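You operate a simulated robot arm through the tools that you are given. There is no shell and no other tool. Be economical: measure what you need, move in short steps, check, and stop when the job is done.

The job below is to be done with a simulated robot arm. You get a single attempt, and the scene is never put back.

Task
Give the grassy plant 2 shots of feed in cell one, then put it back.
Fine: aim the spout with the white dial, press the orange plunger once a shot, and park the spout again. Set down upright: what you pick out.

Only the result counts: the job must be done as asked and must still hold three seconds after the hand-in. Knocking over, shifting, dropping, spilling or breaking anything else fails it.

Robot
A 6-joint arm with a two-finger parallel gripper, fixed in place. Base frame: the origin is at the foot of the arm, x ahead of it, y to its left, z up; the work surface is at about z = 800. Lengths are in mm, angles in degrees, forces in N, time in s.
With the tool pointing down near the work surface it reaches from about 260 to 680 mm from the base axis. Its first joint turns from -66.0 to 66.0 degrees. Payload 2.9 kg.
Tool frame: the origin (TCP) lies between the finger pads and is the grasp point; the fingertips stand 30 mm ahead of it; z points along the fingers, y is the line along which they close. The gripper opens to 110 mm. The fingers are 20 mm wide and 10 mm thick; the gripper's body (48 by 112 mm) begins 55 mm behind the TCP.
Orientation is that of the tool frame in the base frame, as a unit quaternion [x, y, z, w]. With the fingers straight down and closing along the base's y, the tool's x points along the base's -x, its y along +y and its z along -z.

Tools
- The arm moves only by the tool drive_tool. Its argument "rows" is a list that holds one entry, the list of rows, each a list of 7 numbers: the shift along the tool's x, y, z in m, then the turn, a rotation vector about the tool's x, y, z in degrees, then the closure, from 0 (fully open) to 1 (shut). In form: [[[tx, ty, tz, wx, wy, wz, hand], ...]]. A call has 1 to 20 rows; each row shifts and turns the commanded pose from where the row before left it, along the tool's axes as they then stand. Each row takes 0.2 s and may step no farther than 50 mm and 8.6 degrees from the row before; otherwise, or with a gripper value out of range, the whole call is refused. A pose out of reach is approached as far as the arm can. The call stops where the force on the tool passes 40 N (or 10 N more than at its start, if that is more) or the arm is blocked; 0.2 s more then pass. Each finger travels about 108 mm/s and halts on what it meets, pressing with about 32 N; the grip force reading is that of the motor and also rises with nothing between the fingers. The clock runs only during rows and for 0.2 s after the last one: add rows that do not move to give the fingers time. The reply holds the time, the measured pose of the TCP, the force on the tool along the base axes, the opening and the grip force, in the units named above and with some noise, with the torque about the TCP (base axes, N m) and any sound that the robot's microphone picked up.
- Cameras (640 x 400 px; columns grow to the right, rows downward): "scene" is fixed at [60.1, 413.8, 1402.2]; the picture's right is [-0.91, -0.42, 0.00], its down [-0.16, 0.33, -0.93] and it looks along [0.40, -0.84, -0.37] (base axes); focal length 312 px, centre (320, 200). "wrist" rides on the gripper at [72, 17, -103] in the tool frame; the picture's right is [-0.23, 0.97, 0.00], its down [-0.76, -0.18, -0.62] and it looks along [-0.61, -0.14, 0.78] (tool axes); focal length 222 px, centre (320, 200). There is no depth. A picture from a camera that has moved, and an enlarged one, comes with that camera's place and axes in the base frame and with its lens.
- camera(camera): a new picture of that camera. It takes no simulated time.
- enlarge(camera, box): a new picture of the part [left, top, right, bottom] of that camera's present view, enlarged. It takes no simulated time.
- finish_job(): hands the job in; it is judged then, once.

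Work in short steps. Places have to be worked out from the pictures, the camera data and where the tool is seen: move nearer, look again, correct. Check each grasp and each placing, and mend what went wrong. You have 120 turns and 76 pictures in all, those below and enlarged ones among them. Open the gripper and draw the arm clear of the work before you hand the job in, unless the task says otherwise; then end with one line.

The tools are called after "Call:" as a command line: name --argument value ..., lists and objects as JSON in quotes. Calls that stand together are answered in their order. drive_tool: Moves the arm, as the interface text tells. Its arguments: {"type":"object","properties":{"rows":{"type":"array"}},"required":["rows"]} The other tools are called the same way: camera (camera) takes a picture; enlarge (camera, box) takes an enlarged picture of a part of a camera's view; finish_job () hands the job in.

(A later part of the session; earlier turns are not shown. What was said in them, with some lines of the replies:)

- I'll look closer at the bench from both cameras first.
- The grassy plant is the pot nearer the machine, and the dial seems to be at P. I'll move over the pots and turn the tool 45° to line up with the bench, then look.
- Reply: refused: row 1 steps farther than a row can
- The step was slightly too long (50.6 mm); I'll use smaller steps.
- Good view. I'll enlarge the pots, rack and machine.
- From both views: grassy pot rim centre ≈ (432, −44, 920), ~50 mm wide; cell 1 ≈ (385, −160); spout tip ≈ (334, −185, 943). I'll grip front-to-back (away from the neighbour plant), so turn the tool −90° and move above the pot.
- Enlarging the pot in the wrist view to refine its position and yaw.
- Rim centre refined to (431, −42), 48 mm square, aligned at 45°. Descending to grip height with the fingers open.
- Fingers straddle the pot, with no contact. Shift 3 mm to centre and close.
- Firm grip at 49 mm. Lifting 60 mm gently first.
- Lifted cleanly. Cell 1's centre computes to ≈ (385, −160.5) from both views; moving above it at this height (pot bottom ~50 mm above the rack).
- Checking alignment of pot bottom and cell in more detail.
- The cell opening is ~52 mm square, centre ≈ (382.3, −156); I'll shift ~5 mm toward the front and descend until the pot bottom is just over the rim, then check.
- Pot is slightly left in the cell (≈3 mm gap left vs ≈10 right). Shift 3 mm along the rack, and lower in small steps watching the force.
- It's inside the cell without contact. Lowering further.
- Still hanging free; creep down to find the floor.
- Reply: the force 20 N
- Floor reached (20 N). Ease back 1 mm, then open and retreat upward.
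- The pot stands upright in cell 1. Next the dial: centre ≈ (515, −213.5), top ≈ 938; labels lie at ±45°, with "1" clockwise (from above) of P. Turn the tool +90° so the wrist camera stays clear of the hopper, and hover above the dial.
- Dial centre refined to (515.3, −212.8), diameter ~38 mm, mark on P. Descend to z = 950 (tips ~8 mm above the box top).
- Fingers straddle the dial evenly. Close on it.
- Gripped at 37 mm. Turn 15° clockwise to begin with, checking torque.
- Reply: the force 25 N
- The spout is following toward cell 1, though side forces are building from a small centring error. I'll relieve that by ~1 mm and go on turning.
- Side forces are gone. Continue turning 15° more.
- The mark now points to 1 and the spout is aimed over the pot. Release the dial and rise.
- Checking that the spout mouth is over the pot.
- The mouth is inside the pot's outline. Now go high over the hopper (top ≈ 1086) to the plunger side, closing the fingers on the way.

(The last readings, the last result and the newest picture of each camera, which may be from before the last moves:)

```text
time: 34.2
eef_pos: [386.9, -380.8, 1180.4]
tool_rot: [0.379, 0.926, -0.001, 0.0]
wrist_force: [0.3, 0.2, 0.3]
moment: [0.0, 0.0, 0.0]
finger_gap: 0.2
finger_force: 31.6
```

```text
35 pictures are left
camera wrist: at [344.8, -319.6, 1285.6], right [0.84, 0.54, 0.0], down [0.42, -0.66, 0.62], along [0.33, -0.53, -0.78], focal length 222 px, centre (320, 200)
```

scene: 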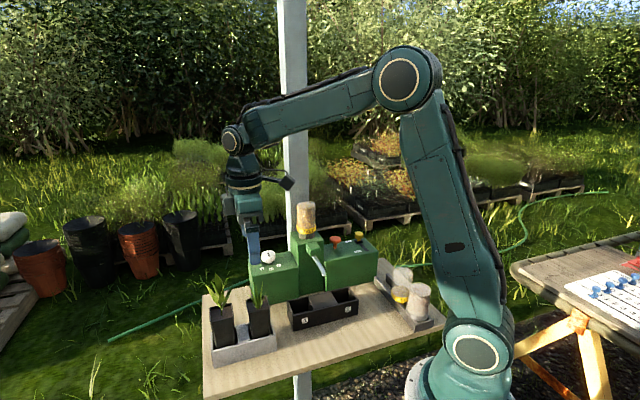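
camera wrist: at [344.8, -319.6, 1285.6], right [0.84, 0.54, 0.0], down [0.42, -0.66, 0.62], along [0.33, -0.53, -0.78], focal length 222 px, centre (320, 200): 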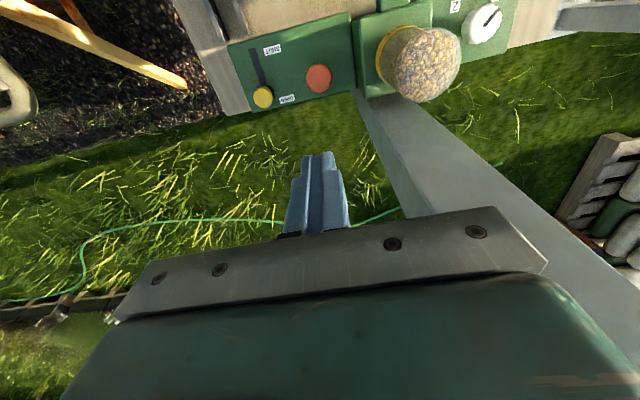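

Plunger cap ≈ (379, −371.5, ~937). Move over it and descend until the closed tips are ~25 mm above, then check.

Call:
drive_tool --rows '[[[0.0122, 0.0011, 0.02, 0, 0, 0, 1], [0, 0, 0.045, 0, 0, 0, 1], [0, 0, 0.045, 0, 0, 0, 1], [0, 0, 0.04, 0, 0, 0, 1], [0, 0, 0.03, 0, 0, 0, 1], [0, 0, 0.01, 0, 0, 0, 1], [0, 0, 0, 0, 0, 0, 1]]]'

Call:
enlarge --camera "wrist" --box '[200, 60, 440, 210]'

Call:
enlarge --camera "scene" --box '[290, 200, 386, 260]'

```text
time: 35.8
eef_pos: [376.4, -371.7, 991.4]
tool_rot: [0.379, 0.925, 0.0, 0.0]
wrist_force: [0.7, 0.0, 0.2]
moment: [0.0, -0.01, 0.02]
finger_gap: 0.2
finger_force: 32.1
```

```text
2.67 times, centred on (320, 135) of wrist
camera zoom: at [336.2, -311.1, 1095.9], right [0.84, 0.54, 0.0], down [0.42, -0.66, 0.62], along [0.33, -0.53, -0.78], focal length 592 px, centre (320, 373)
```

zoom: 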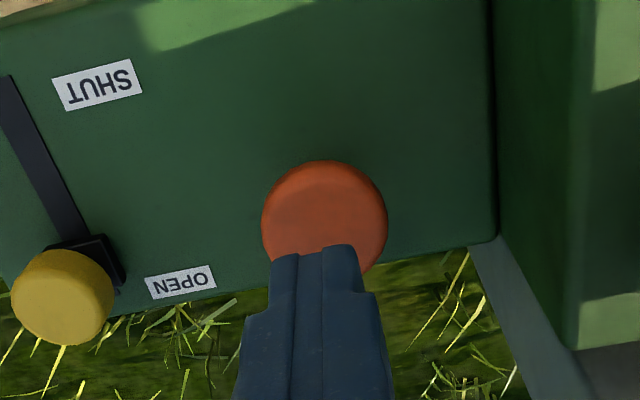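

```text
6.67 times, centred on (338, 230) of scene
camera zoom: at [60.1, 413.8, 1402.2], right [-0.91, -0.42, 0.0], down [-0.16, 0.33, -0.93], along [0.4, -0.84, -0.37], focal length 2077 px, centre (200, 0)
```

zoom: 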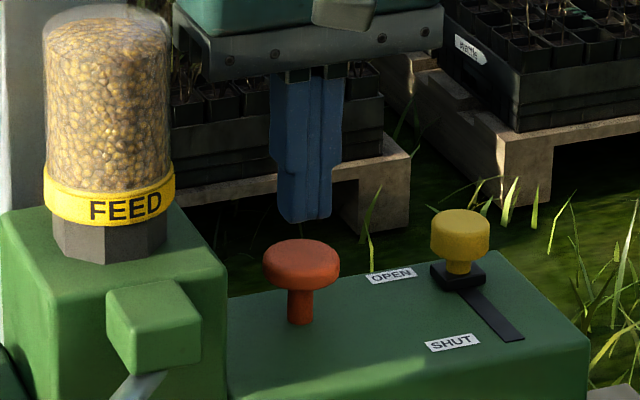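

The tips are centred over the cap, about 17 mm above it. Lower until contact in small steps.

Call:
drive_tool --rows '[[[0, 0.0008, 0.01, 0, 0, 0, 1], [0, 0, 0.003, 0, 0, 0, 1], [0, 0, 0.003, 0, 0, 0, 1], [0, 0, 0, 0, 0, 0, 1]]]'

```text
time: 36.8
eef_pos: [377.4, -372.1, 974.1]
tool_rot: [0.378, 0.926, 0.0, -0.001]
wrist_force: [0.0, 0.2, -0.6]
moment: [0.01, 0.04, -0.01]
finger_gap: 0.3
finger_force: 32.2
```

Call:
drive_tool --rows '[[[0, 0, 0.002, 0, 0, 0, 1], [0, 0, 0.002, 0, 0, 0, 1], [0, 0, 0.002, 0, 0, 0, 1], [0, 0, 0, 0, 0, 0, 1]]]'

```text
time: 37.8
eef_pos: [377.1, -370.7, 968.8]
tool_rot: [0.378, 0.926, 0.001, 0.0]
wrist_force: [1.1, -1.0, 2.7]
moment: [-0.04, -0.06, -0.02]
finger_gap: 0.0
finger_force: 31.3
```

Contact starts at about tip z = 939. Press on.

Call:
drive_tool --rows '[[[0, 0, 0.002, 0, 0, 0, 1], [0, 0, 0.002, 0, 0, 0, 1], [0, 0, 0.002, 0, 0, 0, 1], [0, 0, 0, 0, 0, 0, 1]]]'

```text
time: 38.8
eef_pos: [377.1, -370.9, 963.1]
tool_rot: [0.379, 0.925, 0.0, -0.001]
wrist_force: [-2.0, -0.9, 3.9]
moment: [0.0, 0.09, 0.01]
finger_gap: 0.1
finger_force: 33.1
heard: click
```

A click: shot one. Raise fully off the plunger so it returns.

Call:
drive_tool --rows '[[[0, 0, -0.005, 0, 0, 0, 1], [0, 0, -0.01, 0, 0, 0, 1], [0, 0, 0, 0, 0, 0, 1], [0, 0, 0, 0, 0, 0, 1]]]'

Call:
enlarge --camera "scene" --box '[270, 200, 398, 280]'

Call:
enlarge --camera "scene" --box '[270, 250, 350, 300]'

```text
time: 39.8
eef_pos: [377.6, -370.7, 978.4]
tool_rot: [0.378, 0.926, 0.0, -0.001]
wrist_force: [-0.4, -0.2, 0.2]
moment: [-0.01, 0.02, 0.03]
finger_gap: 0.1
finger_force: 32.2
```

```text
5.00 times, centred on (334, 240) of scene
camera zoom: at [60.1, 413.8, 1402.2], right [-0.91, -0.42, 0.0], down [-0.16, 0.33, -0.93], along [0.4, -0.84, -0.37], focal length 1558 px, centre (250, 0)
```

zoom: 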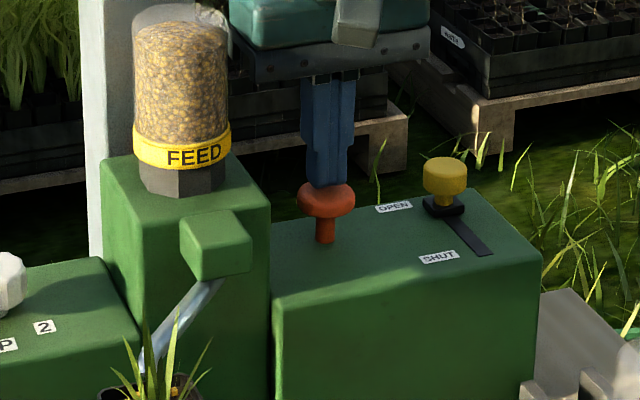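

```text
8.00 times, centred on (310, 275) of scene
camera zoom: at [60.1, 413.8, 1402.2], right [-0.91, -0.42, 0.0], down [-0.16, 0.33, -0.93], along [0.4, -0.84, -0.37], focal length 2492 px, centre (400, -400)
```

zoom: 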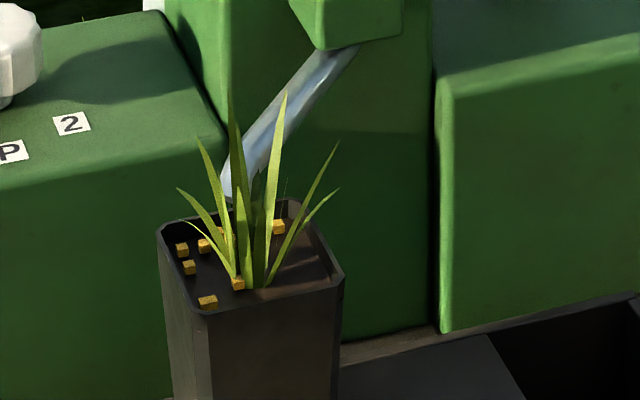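

Pellets landed in the pot and the hopper level dropped: one shot worked. Second press with the same stroke.

Call:
drive_tool --rows '[[[0, 0, 0.005, 0, 0, 0, 1], [0, 0, 0.004, 0, 0, 0, 1], [0, 0, 0.002, 0, 0, 0, 1], [0, 0, 0.002, 0, 0, 0, 1], [0, 0, 0.002, 0, 0, 0, 1], [0, 0, 0, 0, 0, 0, 1]]]'

```text
time: 41.2
eef_pos: [375.9, -371.5, 962.1]
tool_rot: [0.378, 0.926, 0.001, 0.0]
wrist_force: [2.0, -2.9, 5.1]
moment: [-0.02, -0.05, -0.01]
finger_gap: 0.1
finger_force: 31.9
heard: click
```

Second click heard. Raise straight up clear of everything and check the pot.

Call:
drive_tool --rows '[[[0, 0, -0.005, 0, 0, 0, 1], [0, 0, -0.015, 0, 0, 0, 1], [0, 0, -0.045, 0, 0, 0, 1], [0, 0, -0.045, 0, 0, 0, 1], [0, 0, -0.045, 0, 0, 0, 1], [0, 0, -0.045, 0, 0, 0, 1], [0, 0, -0.02, 0, 0, 0, 1], [0, 0, 0, 0, 0, 0, 1]]]'

Call:
enlarge --camera "scene" --box '[250, 200, 410, 300]'

```text
time: 43.0
eef_pos: [375.3, -369.7, 1181.4]
tool_rot: [0.379, 0.925, 0.0, 0.0]
wrist_force: [0.4, 0.5, 0.3]
moment: [-0.02, -0.01, -0.03]
finger_gap: 0.0
finger_force: 32.0
```

```text
4.00 times, centred on (330, 250) of scene
camera zoom: at [60.1, 413.8, 1402.2], right [-0.91, -0.42, 0.0], down [-0.16, 0.33, -0.93], along [0.4, -0.84, -0.37], focal length 1246 px, centre (280, 0)
```

zoom: 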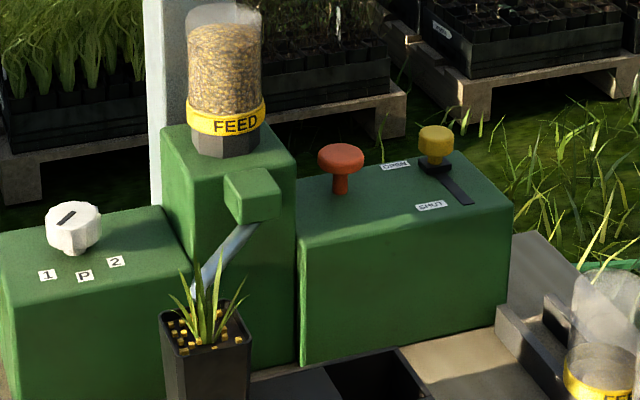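

Two shots delivered. Return over the dial with the grip orientation at "1", fingers open.

Call:
drive_tool --rows '[[[0.002, 0.0421, 0, 0, 0, 0, 1], [0.002, 0.0421, 0, 0, 0, 0, 1], [0.002, 0.0421, 0, 0, 0, 0, 1], [0.002, 0.0421, 0, 0, 0, 0, 0.8], [0.002, 0.0421, 0, 0, 0, 0, 0.6], [0, 0, 0, 0, 0, 7.5, 0.4], [0, 0, 0, 0, 0, 7.5, 0.4], [0, 0, 0, 0, 0, 7.5, 0.4], [0, 0, 0, 0, 0, 7.5, 0.4], [0, 0, 0, 0, 0, 7.6, 0.4], [0, 0, 0, 0, 0, 7.8, 0.4], [0, 0, 0.04, 0, 0, 0, 0.4], [0, 0, 0.04, 0, 0, 0, 0.4], [0, 0, 0.04, 0, 0, 0, 0.4], [0, 0, 0, 0, 0, 0, 0.4]]]'

Call:
enlarge --camera "wrist" --box '[200, 60, 440, 210]'

```text
time: 46.2
eef_pos: [518.1, -212.7, 1062.5]
tool_rot: [0.706, 0.708, 0.0, 0.0]
wrist_force: [-0.1, 0.3, 0.7]
moment: [-0.04, 0.01, 0.02]
finger_gap: 65.9
finger_force: 0.0
```

```text
2.67 times, centred on (320, 135) of wrist
camera zoom: at [534.1, -141.8, 1167.3], right [0.97, -0.23, 0.0], down [-0.18, -0.76, 0.62], along [-0.14, -0.61, -0.78], focal length 592 px, centre (320, 373)
```

zoom: 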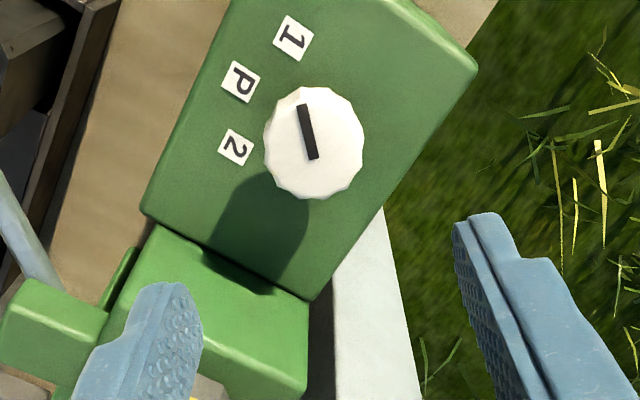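

Dial is still on 1. Centre (−2.6 mm), descend and grip.

Call:
drive_tool --rows '[[[0, -0.0024, 0.03, 0, 0, 0, 0.4], [0, 0, 0.03, 0, 0, 0, 0.4], [0, 0, 0.03, 0, 0, 0, 0.4], [0, 0, 0.013, 0, 0, 0, 0.4], [0, 0, 0.0095, 0, 0, 0, 0.4], [0, 0, 0, 0, 0, 0, 0.4]]]'

Call:
drive_tool --rows '[[[0, 0, 0, 0, 0, 0, 0.55], [0, 0, 0, 0, 0, 0, 0.65], [0, 0, 0, 0, 0, 0, 0.75], [0, 0, 0, 0, 0, 0, 0.75], [0, 0, 0, 0, 0, 0, 0.75]]]'

```text
time: 47.6
eef_pos: [515.8, -213.4, 949.4]
tool_rot: [0.706, 0.708, 0.0, 0.0]
wrist_force: [0.4, 0.1, 0.0]
moment: [-0.03, -0.02, 0.01]
finger_gap: 66.1
finger_force: 0.0
```

```text
time: 48.8
eef_pos: [516.3, -212.1, 949.6]
tool_rot: [0.706, 0.708, 0.0, 0.0]
wrist_force: [2.9, -0.2, -2.3]
moment: [-0.12, -0.1, 0.0]
finger_gap: 37.5
finger_force: 45.0
```

Good grip with little side force. Turn back counter-clockwise 20° and check forces.

Call:
drive_tool --rows '[[[0, 0, 0, 0, 0, -5, 0.75], [0, 0, 0, 0, 0, -5, 0.75], [0, 0, 0, 0, 0, -5, 0.75], [0, 0, 0, 0, 0, -5, 0.75], [0, 0, 0, 0, 0, 0, 0.75]]]'

```text
time: 50.0
eef_pos: [516.7, -212.9, 950.5]
tool_rot: [0.572, 0.821, 0.001, -0.001]
wrist_force: [10.0, 6.0, -6.9]
moment: [0.13, -0.25, 0.01]
finger_gap: 37.5
finger_force: 45.0
```

Call:
drive_tool --rows '[[[0, 0.0006, 0, 0, 0, -5, 0.75], [0, 0, 0, 0, 0, -5, 0.75], [0, 0, 0, 0, 0, -5, 0.75], [0, 0, 0, 0, 0, -5, 0.75], [0, 0, 0, 0, 0, -4.9, 0.75], [0, 0, 0, 0, 0, 0, 0.75]]]'

Call:
enlarge --camera "wrist" --box '[200, 80, 440, 230]'

Call:
enlarge --camera "scene" --box '[230, 210, 390, 310]'

```text
time: 51.4
eef_pos: [516.0, -212.7, 950.2]
tool_rot: [0.382, 0.924, -0.001, -0.001]
wrist_force: [15.1, 14.0, -9.6]
moment: [0.38, -0.01, -0.02]
finger_gap: 37.4
finger_force: 44.9
```

```text
2.67 times, centred on (320, 155) of wrist
camera zoom: at [475.9, -151.0, 1054.3], right [0.85, 0.53, 0.0], down [0.42, -0.66, 0.62], along [0.33, -0.53, -0.78], focal length 592 px, centre (320, 320)
```

zoom: 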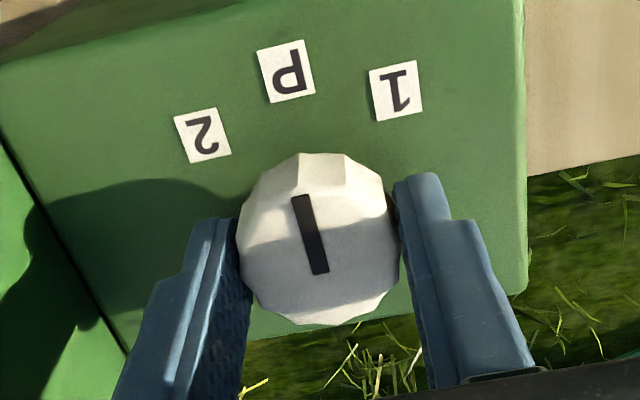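

```text
4.00 times, centred on (310, 260) of scene
camera zoom: at [60.7, 414.1, 1402.1], right [-0.91, -0.43, 0.0], down [-0.16, 0.33, -0.93], along [0.4, -0.84, -0.37], focal length 1246 px, centre (360, -40)
```

zoom: 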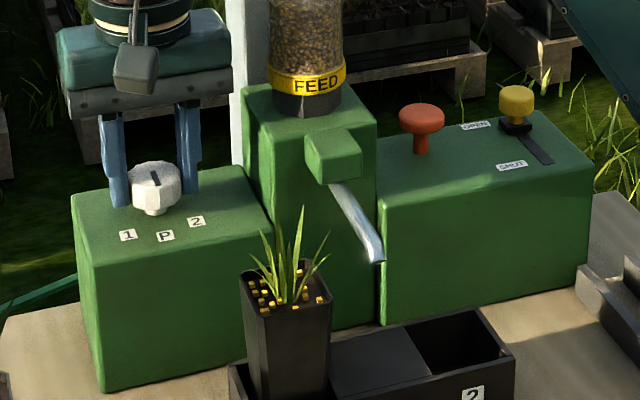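

Mark on P, spout parked as at the start. Relieve side load, release, rise.

Call:
drive_tool --rows '[[[0, 0.0008, 0, 0, 0, 0, 0.75], [0, 0, 0, 0, 0, 0, 0.6], [0, 0, 0, 0, 0, 0, 0.4], [0, 0, 0, 0, 0, 0, 0.4], [0, 0, -0.02, 0, 0, 0, 0.4], [0, 0, -0.045, 0, 0, 0, 0.4], [0, 0, -0.045, 0, 0, 0, 0.4], [0, 0, -0.045, 0, 0, 0, 0.4], [0, 0, 0, 0, 0, 0, 0.4]]]'

Call:
enlarge --camera "wrist" --box '[160, 20, 400, 170]'

```text
time: 53.4
eef_pos: [518.8, -212.4, 1103.5]
tool_rot: [0.383, 0.924, -0.001, 0.0]
wrist_force: [-0.2, 0.0, 0.3]
moment: [-0.03, 0.02, -0.01]
finger_gap: 66.1
finger_force: 0.1
```

```text
2.67 times, centred on (280, 95) of wrist
camera zoom: at [478.3, -150.7, 1207.9], right [0.85, 0.53, 0.0], down [0.41, -0.66, 0.62], along [0.33, -0.53, -0.78], focal length 592 px, centre (427, 480)
```

zoom: 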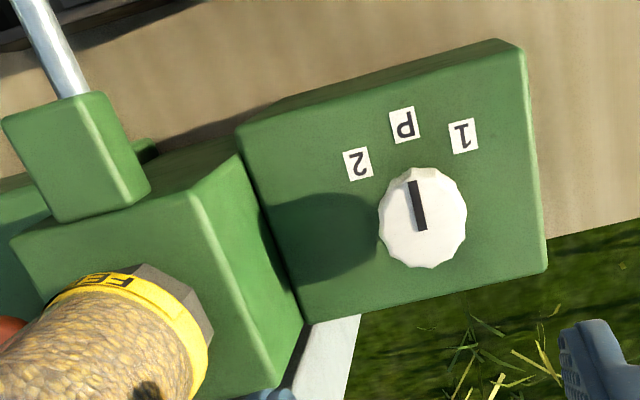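

Dial at P. Go back above the pot, rotate −90°, and open.

Call:
drive_tool --rows '[[[0.0342, -0.01435, 0, 0, 0, 0, 0.4], [0.0342, -0.01435, 0, 0, 0, 0, 0.4], [0.0342, -0.01435, 0, 0, 0, 0, 0.3], [0.0342, -0.01435, 0, 0, 0, 0, 0.15], [0, 0, 0, 0, 0, -7.5, 0.15], [0, 0, 0, 0, 0, -7.5, 0.15], [0, 0, 0, 0, 0, -7.5, 0.15], [0, 0, 0, 0, 0, -7.5, 0.15], [0, 0, 0, 0, 0, -7.5, 0.15], [0, 0, 0, 0, 0, -7.5, 0.15], [0, 0, 0, 0, 0, -7.5, 0.15], [0, 0, 0, 0, 0, -7.5, 0.15], [0, 0, 0, 0, 0, -7.5, 0.15], [0, 0, 0, 0, 0, -7.5, 0.15], [0, 0, 0, 0, 0, -7.5, 0.15], [0, 0, 0, 0, 0, -7.5, 0.15], [0, 0, 0, 0, 0, 0, 0.15]]]'

Call:
enlarge --camera "wrist" --box '[240, 50, 400, 150]'

```text
time: 57.0
eef_pos: [379.3, -156.8, 1106.1]
tool_rot: [-0.384, 0.923, 0.0, 0.0]
wrist_force: [0.7, 1.2, -0.2]
moment: [0.0, -0.01, 0.0]
finger_gap: 93.6
finger_force: 0.0
```

```text
4.00 times, centred on (320, 100) of wrist
camera zoom: at [315.6, -197.3, 1209.5], right [-0.53, 0.85, 0.0], down [0.66, 0.41, 0.62], along [0.53, 0.33, -0.78], focal length 888 px, centre (320, 600)
```

zoom: 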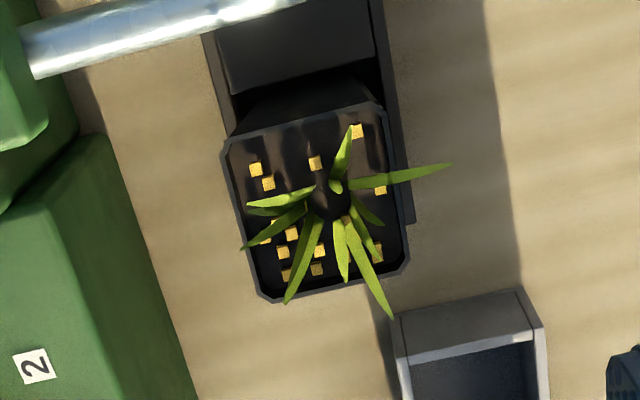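

Pot rim centre ≈ (380, −156.5). Descend to the earlier grip height.

Call:
drive_tool --rows '[[[-0.0008, -0.0005, 0.04, 0, 0, 0, 0.15], [0, 0, 0.045, 0, 0, 0, 0.15], [0, 0, 0.045, 0, 0, 0, 0.15], [0, 0, 0.035, 0, 0, 0, 0.15], [0, 0, 0.023, 0, 0, 0, 0.15], [0, 0, 0.01, 0, 0, 0, 0.15], [0, 0, 0, 0, 0, 0, 0.15]]]'

Call:
drive_tool --rows '[[[0, 0, 0, 0, 0, 0, 0.35], [0, 0, 0, 0, 0, 0, 0.5], [0, 0, 0, 0, 0, 0, 0.7], [0, 0, 0, 0, 0, 0, 0.7], [0, 0, 0, 0, 0, 0, 0.7]]]'

```text
time: 58.6
eef_pos: [379.4, -155.5, 906.0]
tool_rot: [-0.383, 0.924, 0.0, 0.0]
wrist_force: [-0.5, -0.6, 0.7]
moment: [0.01, 0.0, 0.02]
finger_gap: 93.3
finger_force: 0.1
```

```text
time: 59.8
eef_pos: [380.2, -156.7, 907.3]
tool_rot: [-0.383, 0.924, 0.0, 0.0]
wrist_force: [0.0, -0.8, -0.2]
moment: [0.01, -0.02, 0.01]
finger_gap: 48.9
finger_force: 32.0
```

Gripped again (48.9 mm). Lift slowly and carry back to above the tray cell, gently so no pellets spill.

Call:
drive_tool --rows '[[[0, 0, -0.005, 0, 0, 0, 0.7], [0, 0, -0.012, 0, 0, 0, 0.7], [0, 0, -0.018, 0, 0, 0, 0.7], [0, 0, -0.018, 0, 0, 0, 0.7], [0, 0, -0.018, 0, 0, 0, 0.7], [0, 0, -0.018, 0, 0, 0, 0.7], [0, 0, -0.011, 0, 0, 0, 0.7], [-0.006, 0.003, 0, 0, 0, 0, 0.7], [-0.015, 0.006, 0, 0, 0, 0, 0.7], [-0.018, 0.007, 0, 0, 0, 0, 0.7], [-0.018, 0.007, 0, 0, 0, 0, 0.7], [-0.018, 0.007, 0, 0, 0, 0, 0.7], [-0.018, 0.007, 0, 0, 0, 0, 0.7], [-0.015, 0.005, 0, 0, 0, 0, 0.7], [-0.007, 0.0025, 0, 0, 0, 0, 0.7], [0, 0, 0, 0, 0, 0, 0.7]]]'

Call:
enlarge --camera "scene" --box '[200, 280, 296, 340]'

Call:
camera --camera "wrist"

```text
time: 63.2
eef_pos: [430.2, -43.1, 1006.7]
tool_rot: [-0.382, 0.924, 0.0, 0.0]
wrist_force: [0.2, 0.5, -0.8]
moment: [-0.01, 0.0, 0.01]
finger_gap: 49.3
finger_force: 31.8
```

```text
6.67 times, centred on (248, 310) of scene
camera zoom: at [60.1, 413.8, 1402.2], right [-0.91, -0.43, 0.0], down [-0.16, 0.33, -0.93], along [0.4, -0.84, -0.37], focal length 2077 px, centre (800, -533)
```

zoom: 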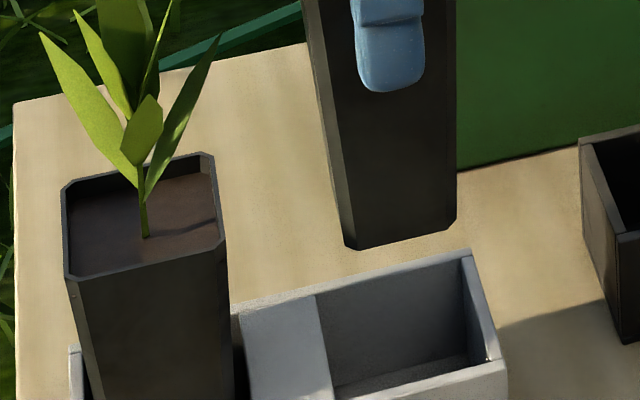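

```text
23 pictures are left
camera wrist: at [366.1, -84.2, 1111.4], right [-0.53, 0.85, 0.0], down [0.66, 0.41, 0.62], along [0.53, 0.33, -0.78], focal length 222 px, centre (320, 200)
```

wrist: 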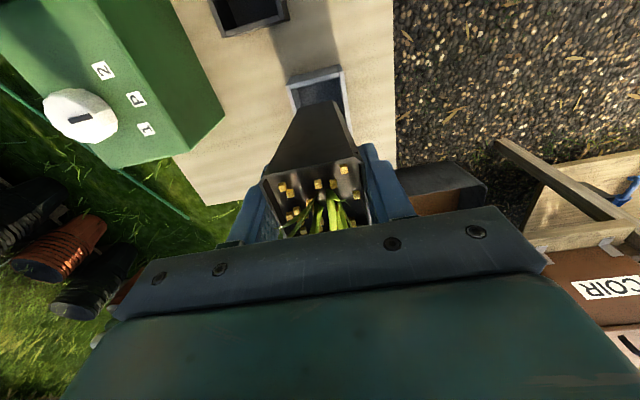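

Back over the tray cell at the original lift-off position. Lower part-way and check fit.

Call:
drive_tool --rows '[[[0, 0, 0.01, 0, 0, 0, 0.7], [0, 0, 0.015, 0, 0, 0, 0.7], [0, 0, 0.012, 0, 0, 0, 0.7], [0, 0, 0.005, 0, 0, 0, 0.7], [0, 0, 0, 0, 0, 0, 0.7]]]'

Call:
enlarge --camera "scene" --box '[210, 290, 290, 340]'

Call:
enlarge --camera "wrist" --box '[240, 50, 400, 150]'

```text
time: 64.4
eef_pos: [430.1, -43.7, 966.8]
tool_rot: [-0.383, 0.924, 0.0, 0.001]
wrist_force: [-0.3, 0.4, -1.6]
moment: [-0.01, -0.01, -0.02]
finger_gap: 49.0
finger_force: 32.5
```

```text
8.00 times, centred on (250, 315) of scene
camera zoom: at [60.1, 413.8, 1402.2], right [-0.91, -0.42, 0.0], down [-0.16, 0.33, -0.93], along [0.4, -0.84, -0.37], focal length 2492 px, centre (880, -720)
```

zoom: 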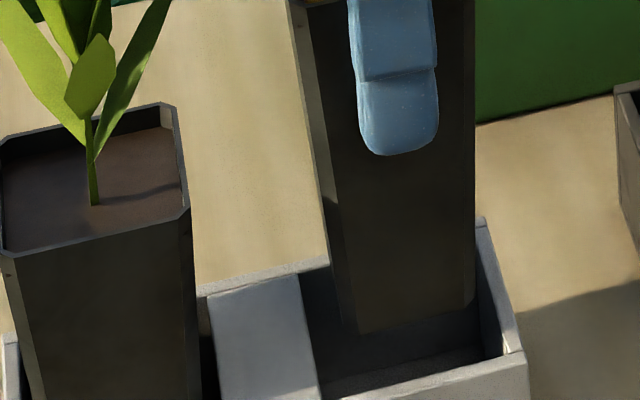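

```text
4.00 times, centred on (320, 100) of wrist
camera zoom: at [366.3, -83.9, 1070.3], right [-0.53, 0.85, 0.0], down [0.66, 0.41, 0.62], along [0.53, 0.33, -0.78], focal length 888 px, centre (320, 600)
```

zoom: 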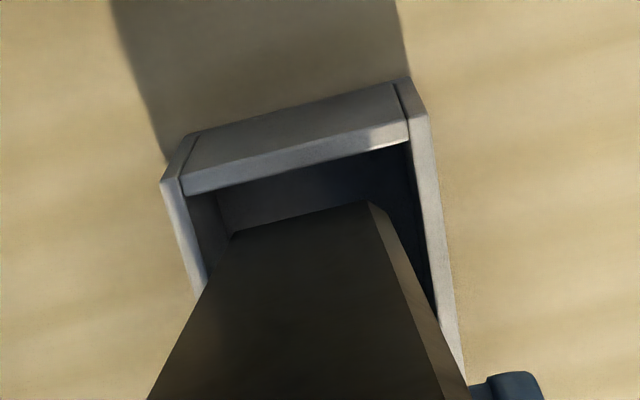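

Well centred. Lower into the tray cell.

Call:
drive_tool --rows '[[[0, 0, 0.01, 0, 0, 0, 0.7], [0, 0, 0.012, 0, 0, 0, 0.7], [0, 0, 0.012, 0, 0, 0, 0.7], [0, 0, 0.012, 0, 0, 0, 0.7], [0, 0, 0.008, 0, 0, 0, 0.7], [0, 0, 0.003, 0, 0, 0, 0.7], [0, 0, 0, 0, 0, 0, 0.7]]]'

```text
time: 66.0
eef_pos: [430.3, -43.2, 908.5]
tool_rot: [-0.382, 0.924, -0.001, -0.001]
wrist_force: [0.0, 0.1, -1.9]
moment: [-0.03, 0.0, -0.01]
finger_gap: 48.8
finger_force: 32.5
```

Call:
drive_tool --rows '[[[0, 0, 0.001, 0, 0, 0, 0.7], [0, 0, 0.001, 0, 0, 0, 0.7], [0, 0, 0, 0, 0, 0, 0.7]]]'

```text
time: 66.8
eef_pos: [430.2, -43.2, 907.0]
tool_rot: [-0.382, 0.924, -0.001, 0.001]
wrist_force: [-2.8, -3.5, 17.1]
moment: [-0.23, 0.19, 0.01]
finger_gap: 49.1
finger_force: 32.4
```

Seated (17 N). Ease 1 mm, release and rise, then check.

Call:
drive_tool --rows '[[[0, 0, -0.0008, 0, 0, 0, 0.7], [0, 0, 0, 0, 0, 0, 0.5], [0, 0, 0, 0, 0, 0, 0.3], [0, 0, 0, 0, 0, 0, 0.15], [0, 0, 0, 0, 0, 0, 0.15], [0, 0, -0.02, 0, 0, 0, 0.15], [0, 0, -0.04, 0, 0, 0, 0.15], [0, 0, -0.045, 0, 0, 0, 0.15], [0, 0, -0.045, 0, 0, 0, 0.15], [0, 0, -0.045, 0, 0, 0, 0.15], [0, 0, -0.045, 0, 0, 0, 0.15], [0, 0, 0, 0, 0, 0, 0.15]]]'

Call:
enlarge --camera "scene" --box '[190, 265, 350, 365]'

Call:
camera --camera "scene"

Call:
enlarge --camera "wrist" --box '[200, 20, 440, 170]'

```text
time: 69.4
eef_pos: [428.7, -42.5, 1147.7]
tool_rot: [-0.383, 0.924, 0.0, 0.0]
wrist_force: [-0.5, 0.2, -0.4]
moment: [0.01, 0.01, -0.01]
finger_gap: 93.7
finger_force: 0.1
```

```text
4.00 times, centred on (270, 315) of scene
camera zoom: at [60.1, 413.8, 1402.2], right [-0.91, -0.42, 0.0], down [-0.16, 0.33, -0.93], along [0.4, -0.84, -0.37], focal length 1246 px, centre (520, -260)
```

zoom: 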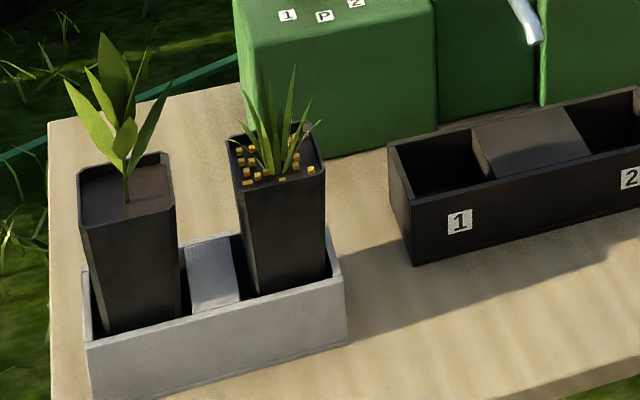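

```text
19 pictures are left
```

scene: 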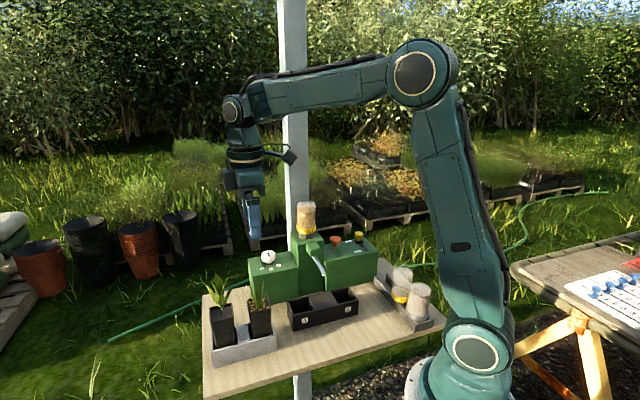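

```text
2.67 times, centred on (320, 95) of wrist
camera zoom: at [364.3, -83.8, 1252.4], right [-0.53, 0.85, 0.0], down [0.66, 0.41, 0.62], along [0.53, 0.33, -0.78], focal length 592 px, centre (320, 480)
```

zoom: 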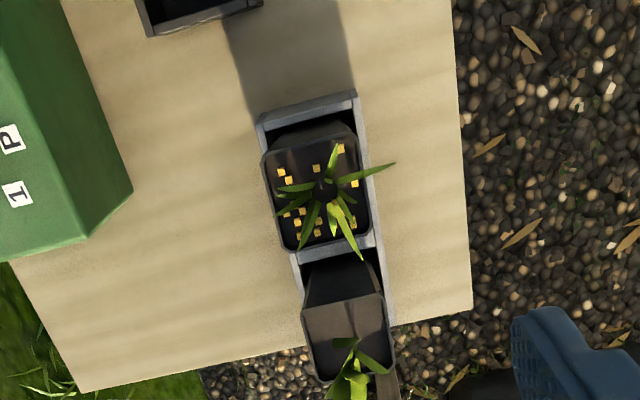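

The plant stands upright in its tray cell with the feed in it, the spout is parked, the dial is on P, and the arm is clear. Handing in.

Call:
finish_job

```text
The job is handed in.
```

I gave the grassy plant two shots of feed in cell one (each press clicked, and the feed pellets are visible in its pot). It's back upright in its tray, the dial is on P with the spout parked, and the job is handed in.
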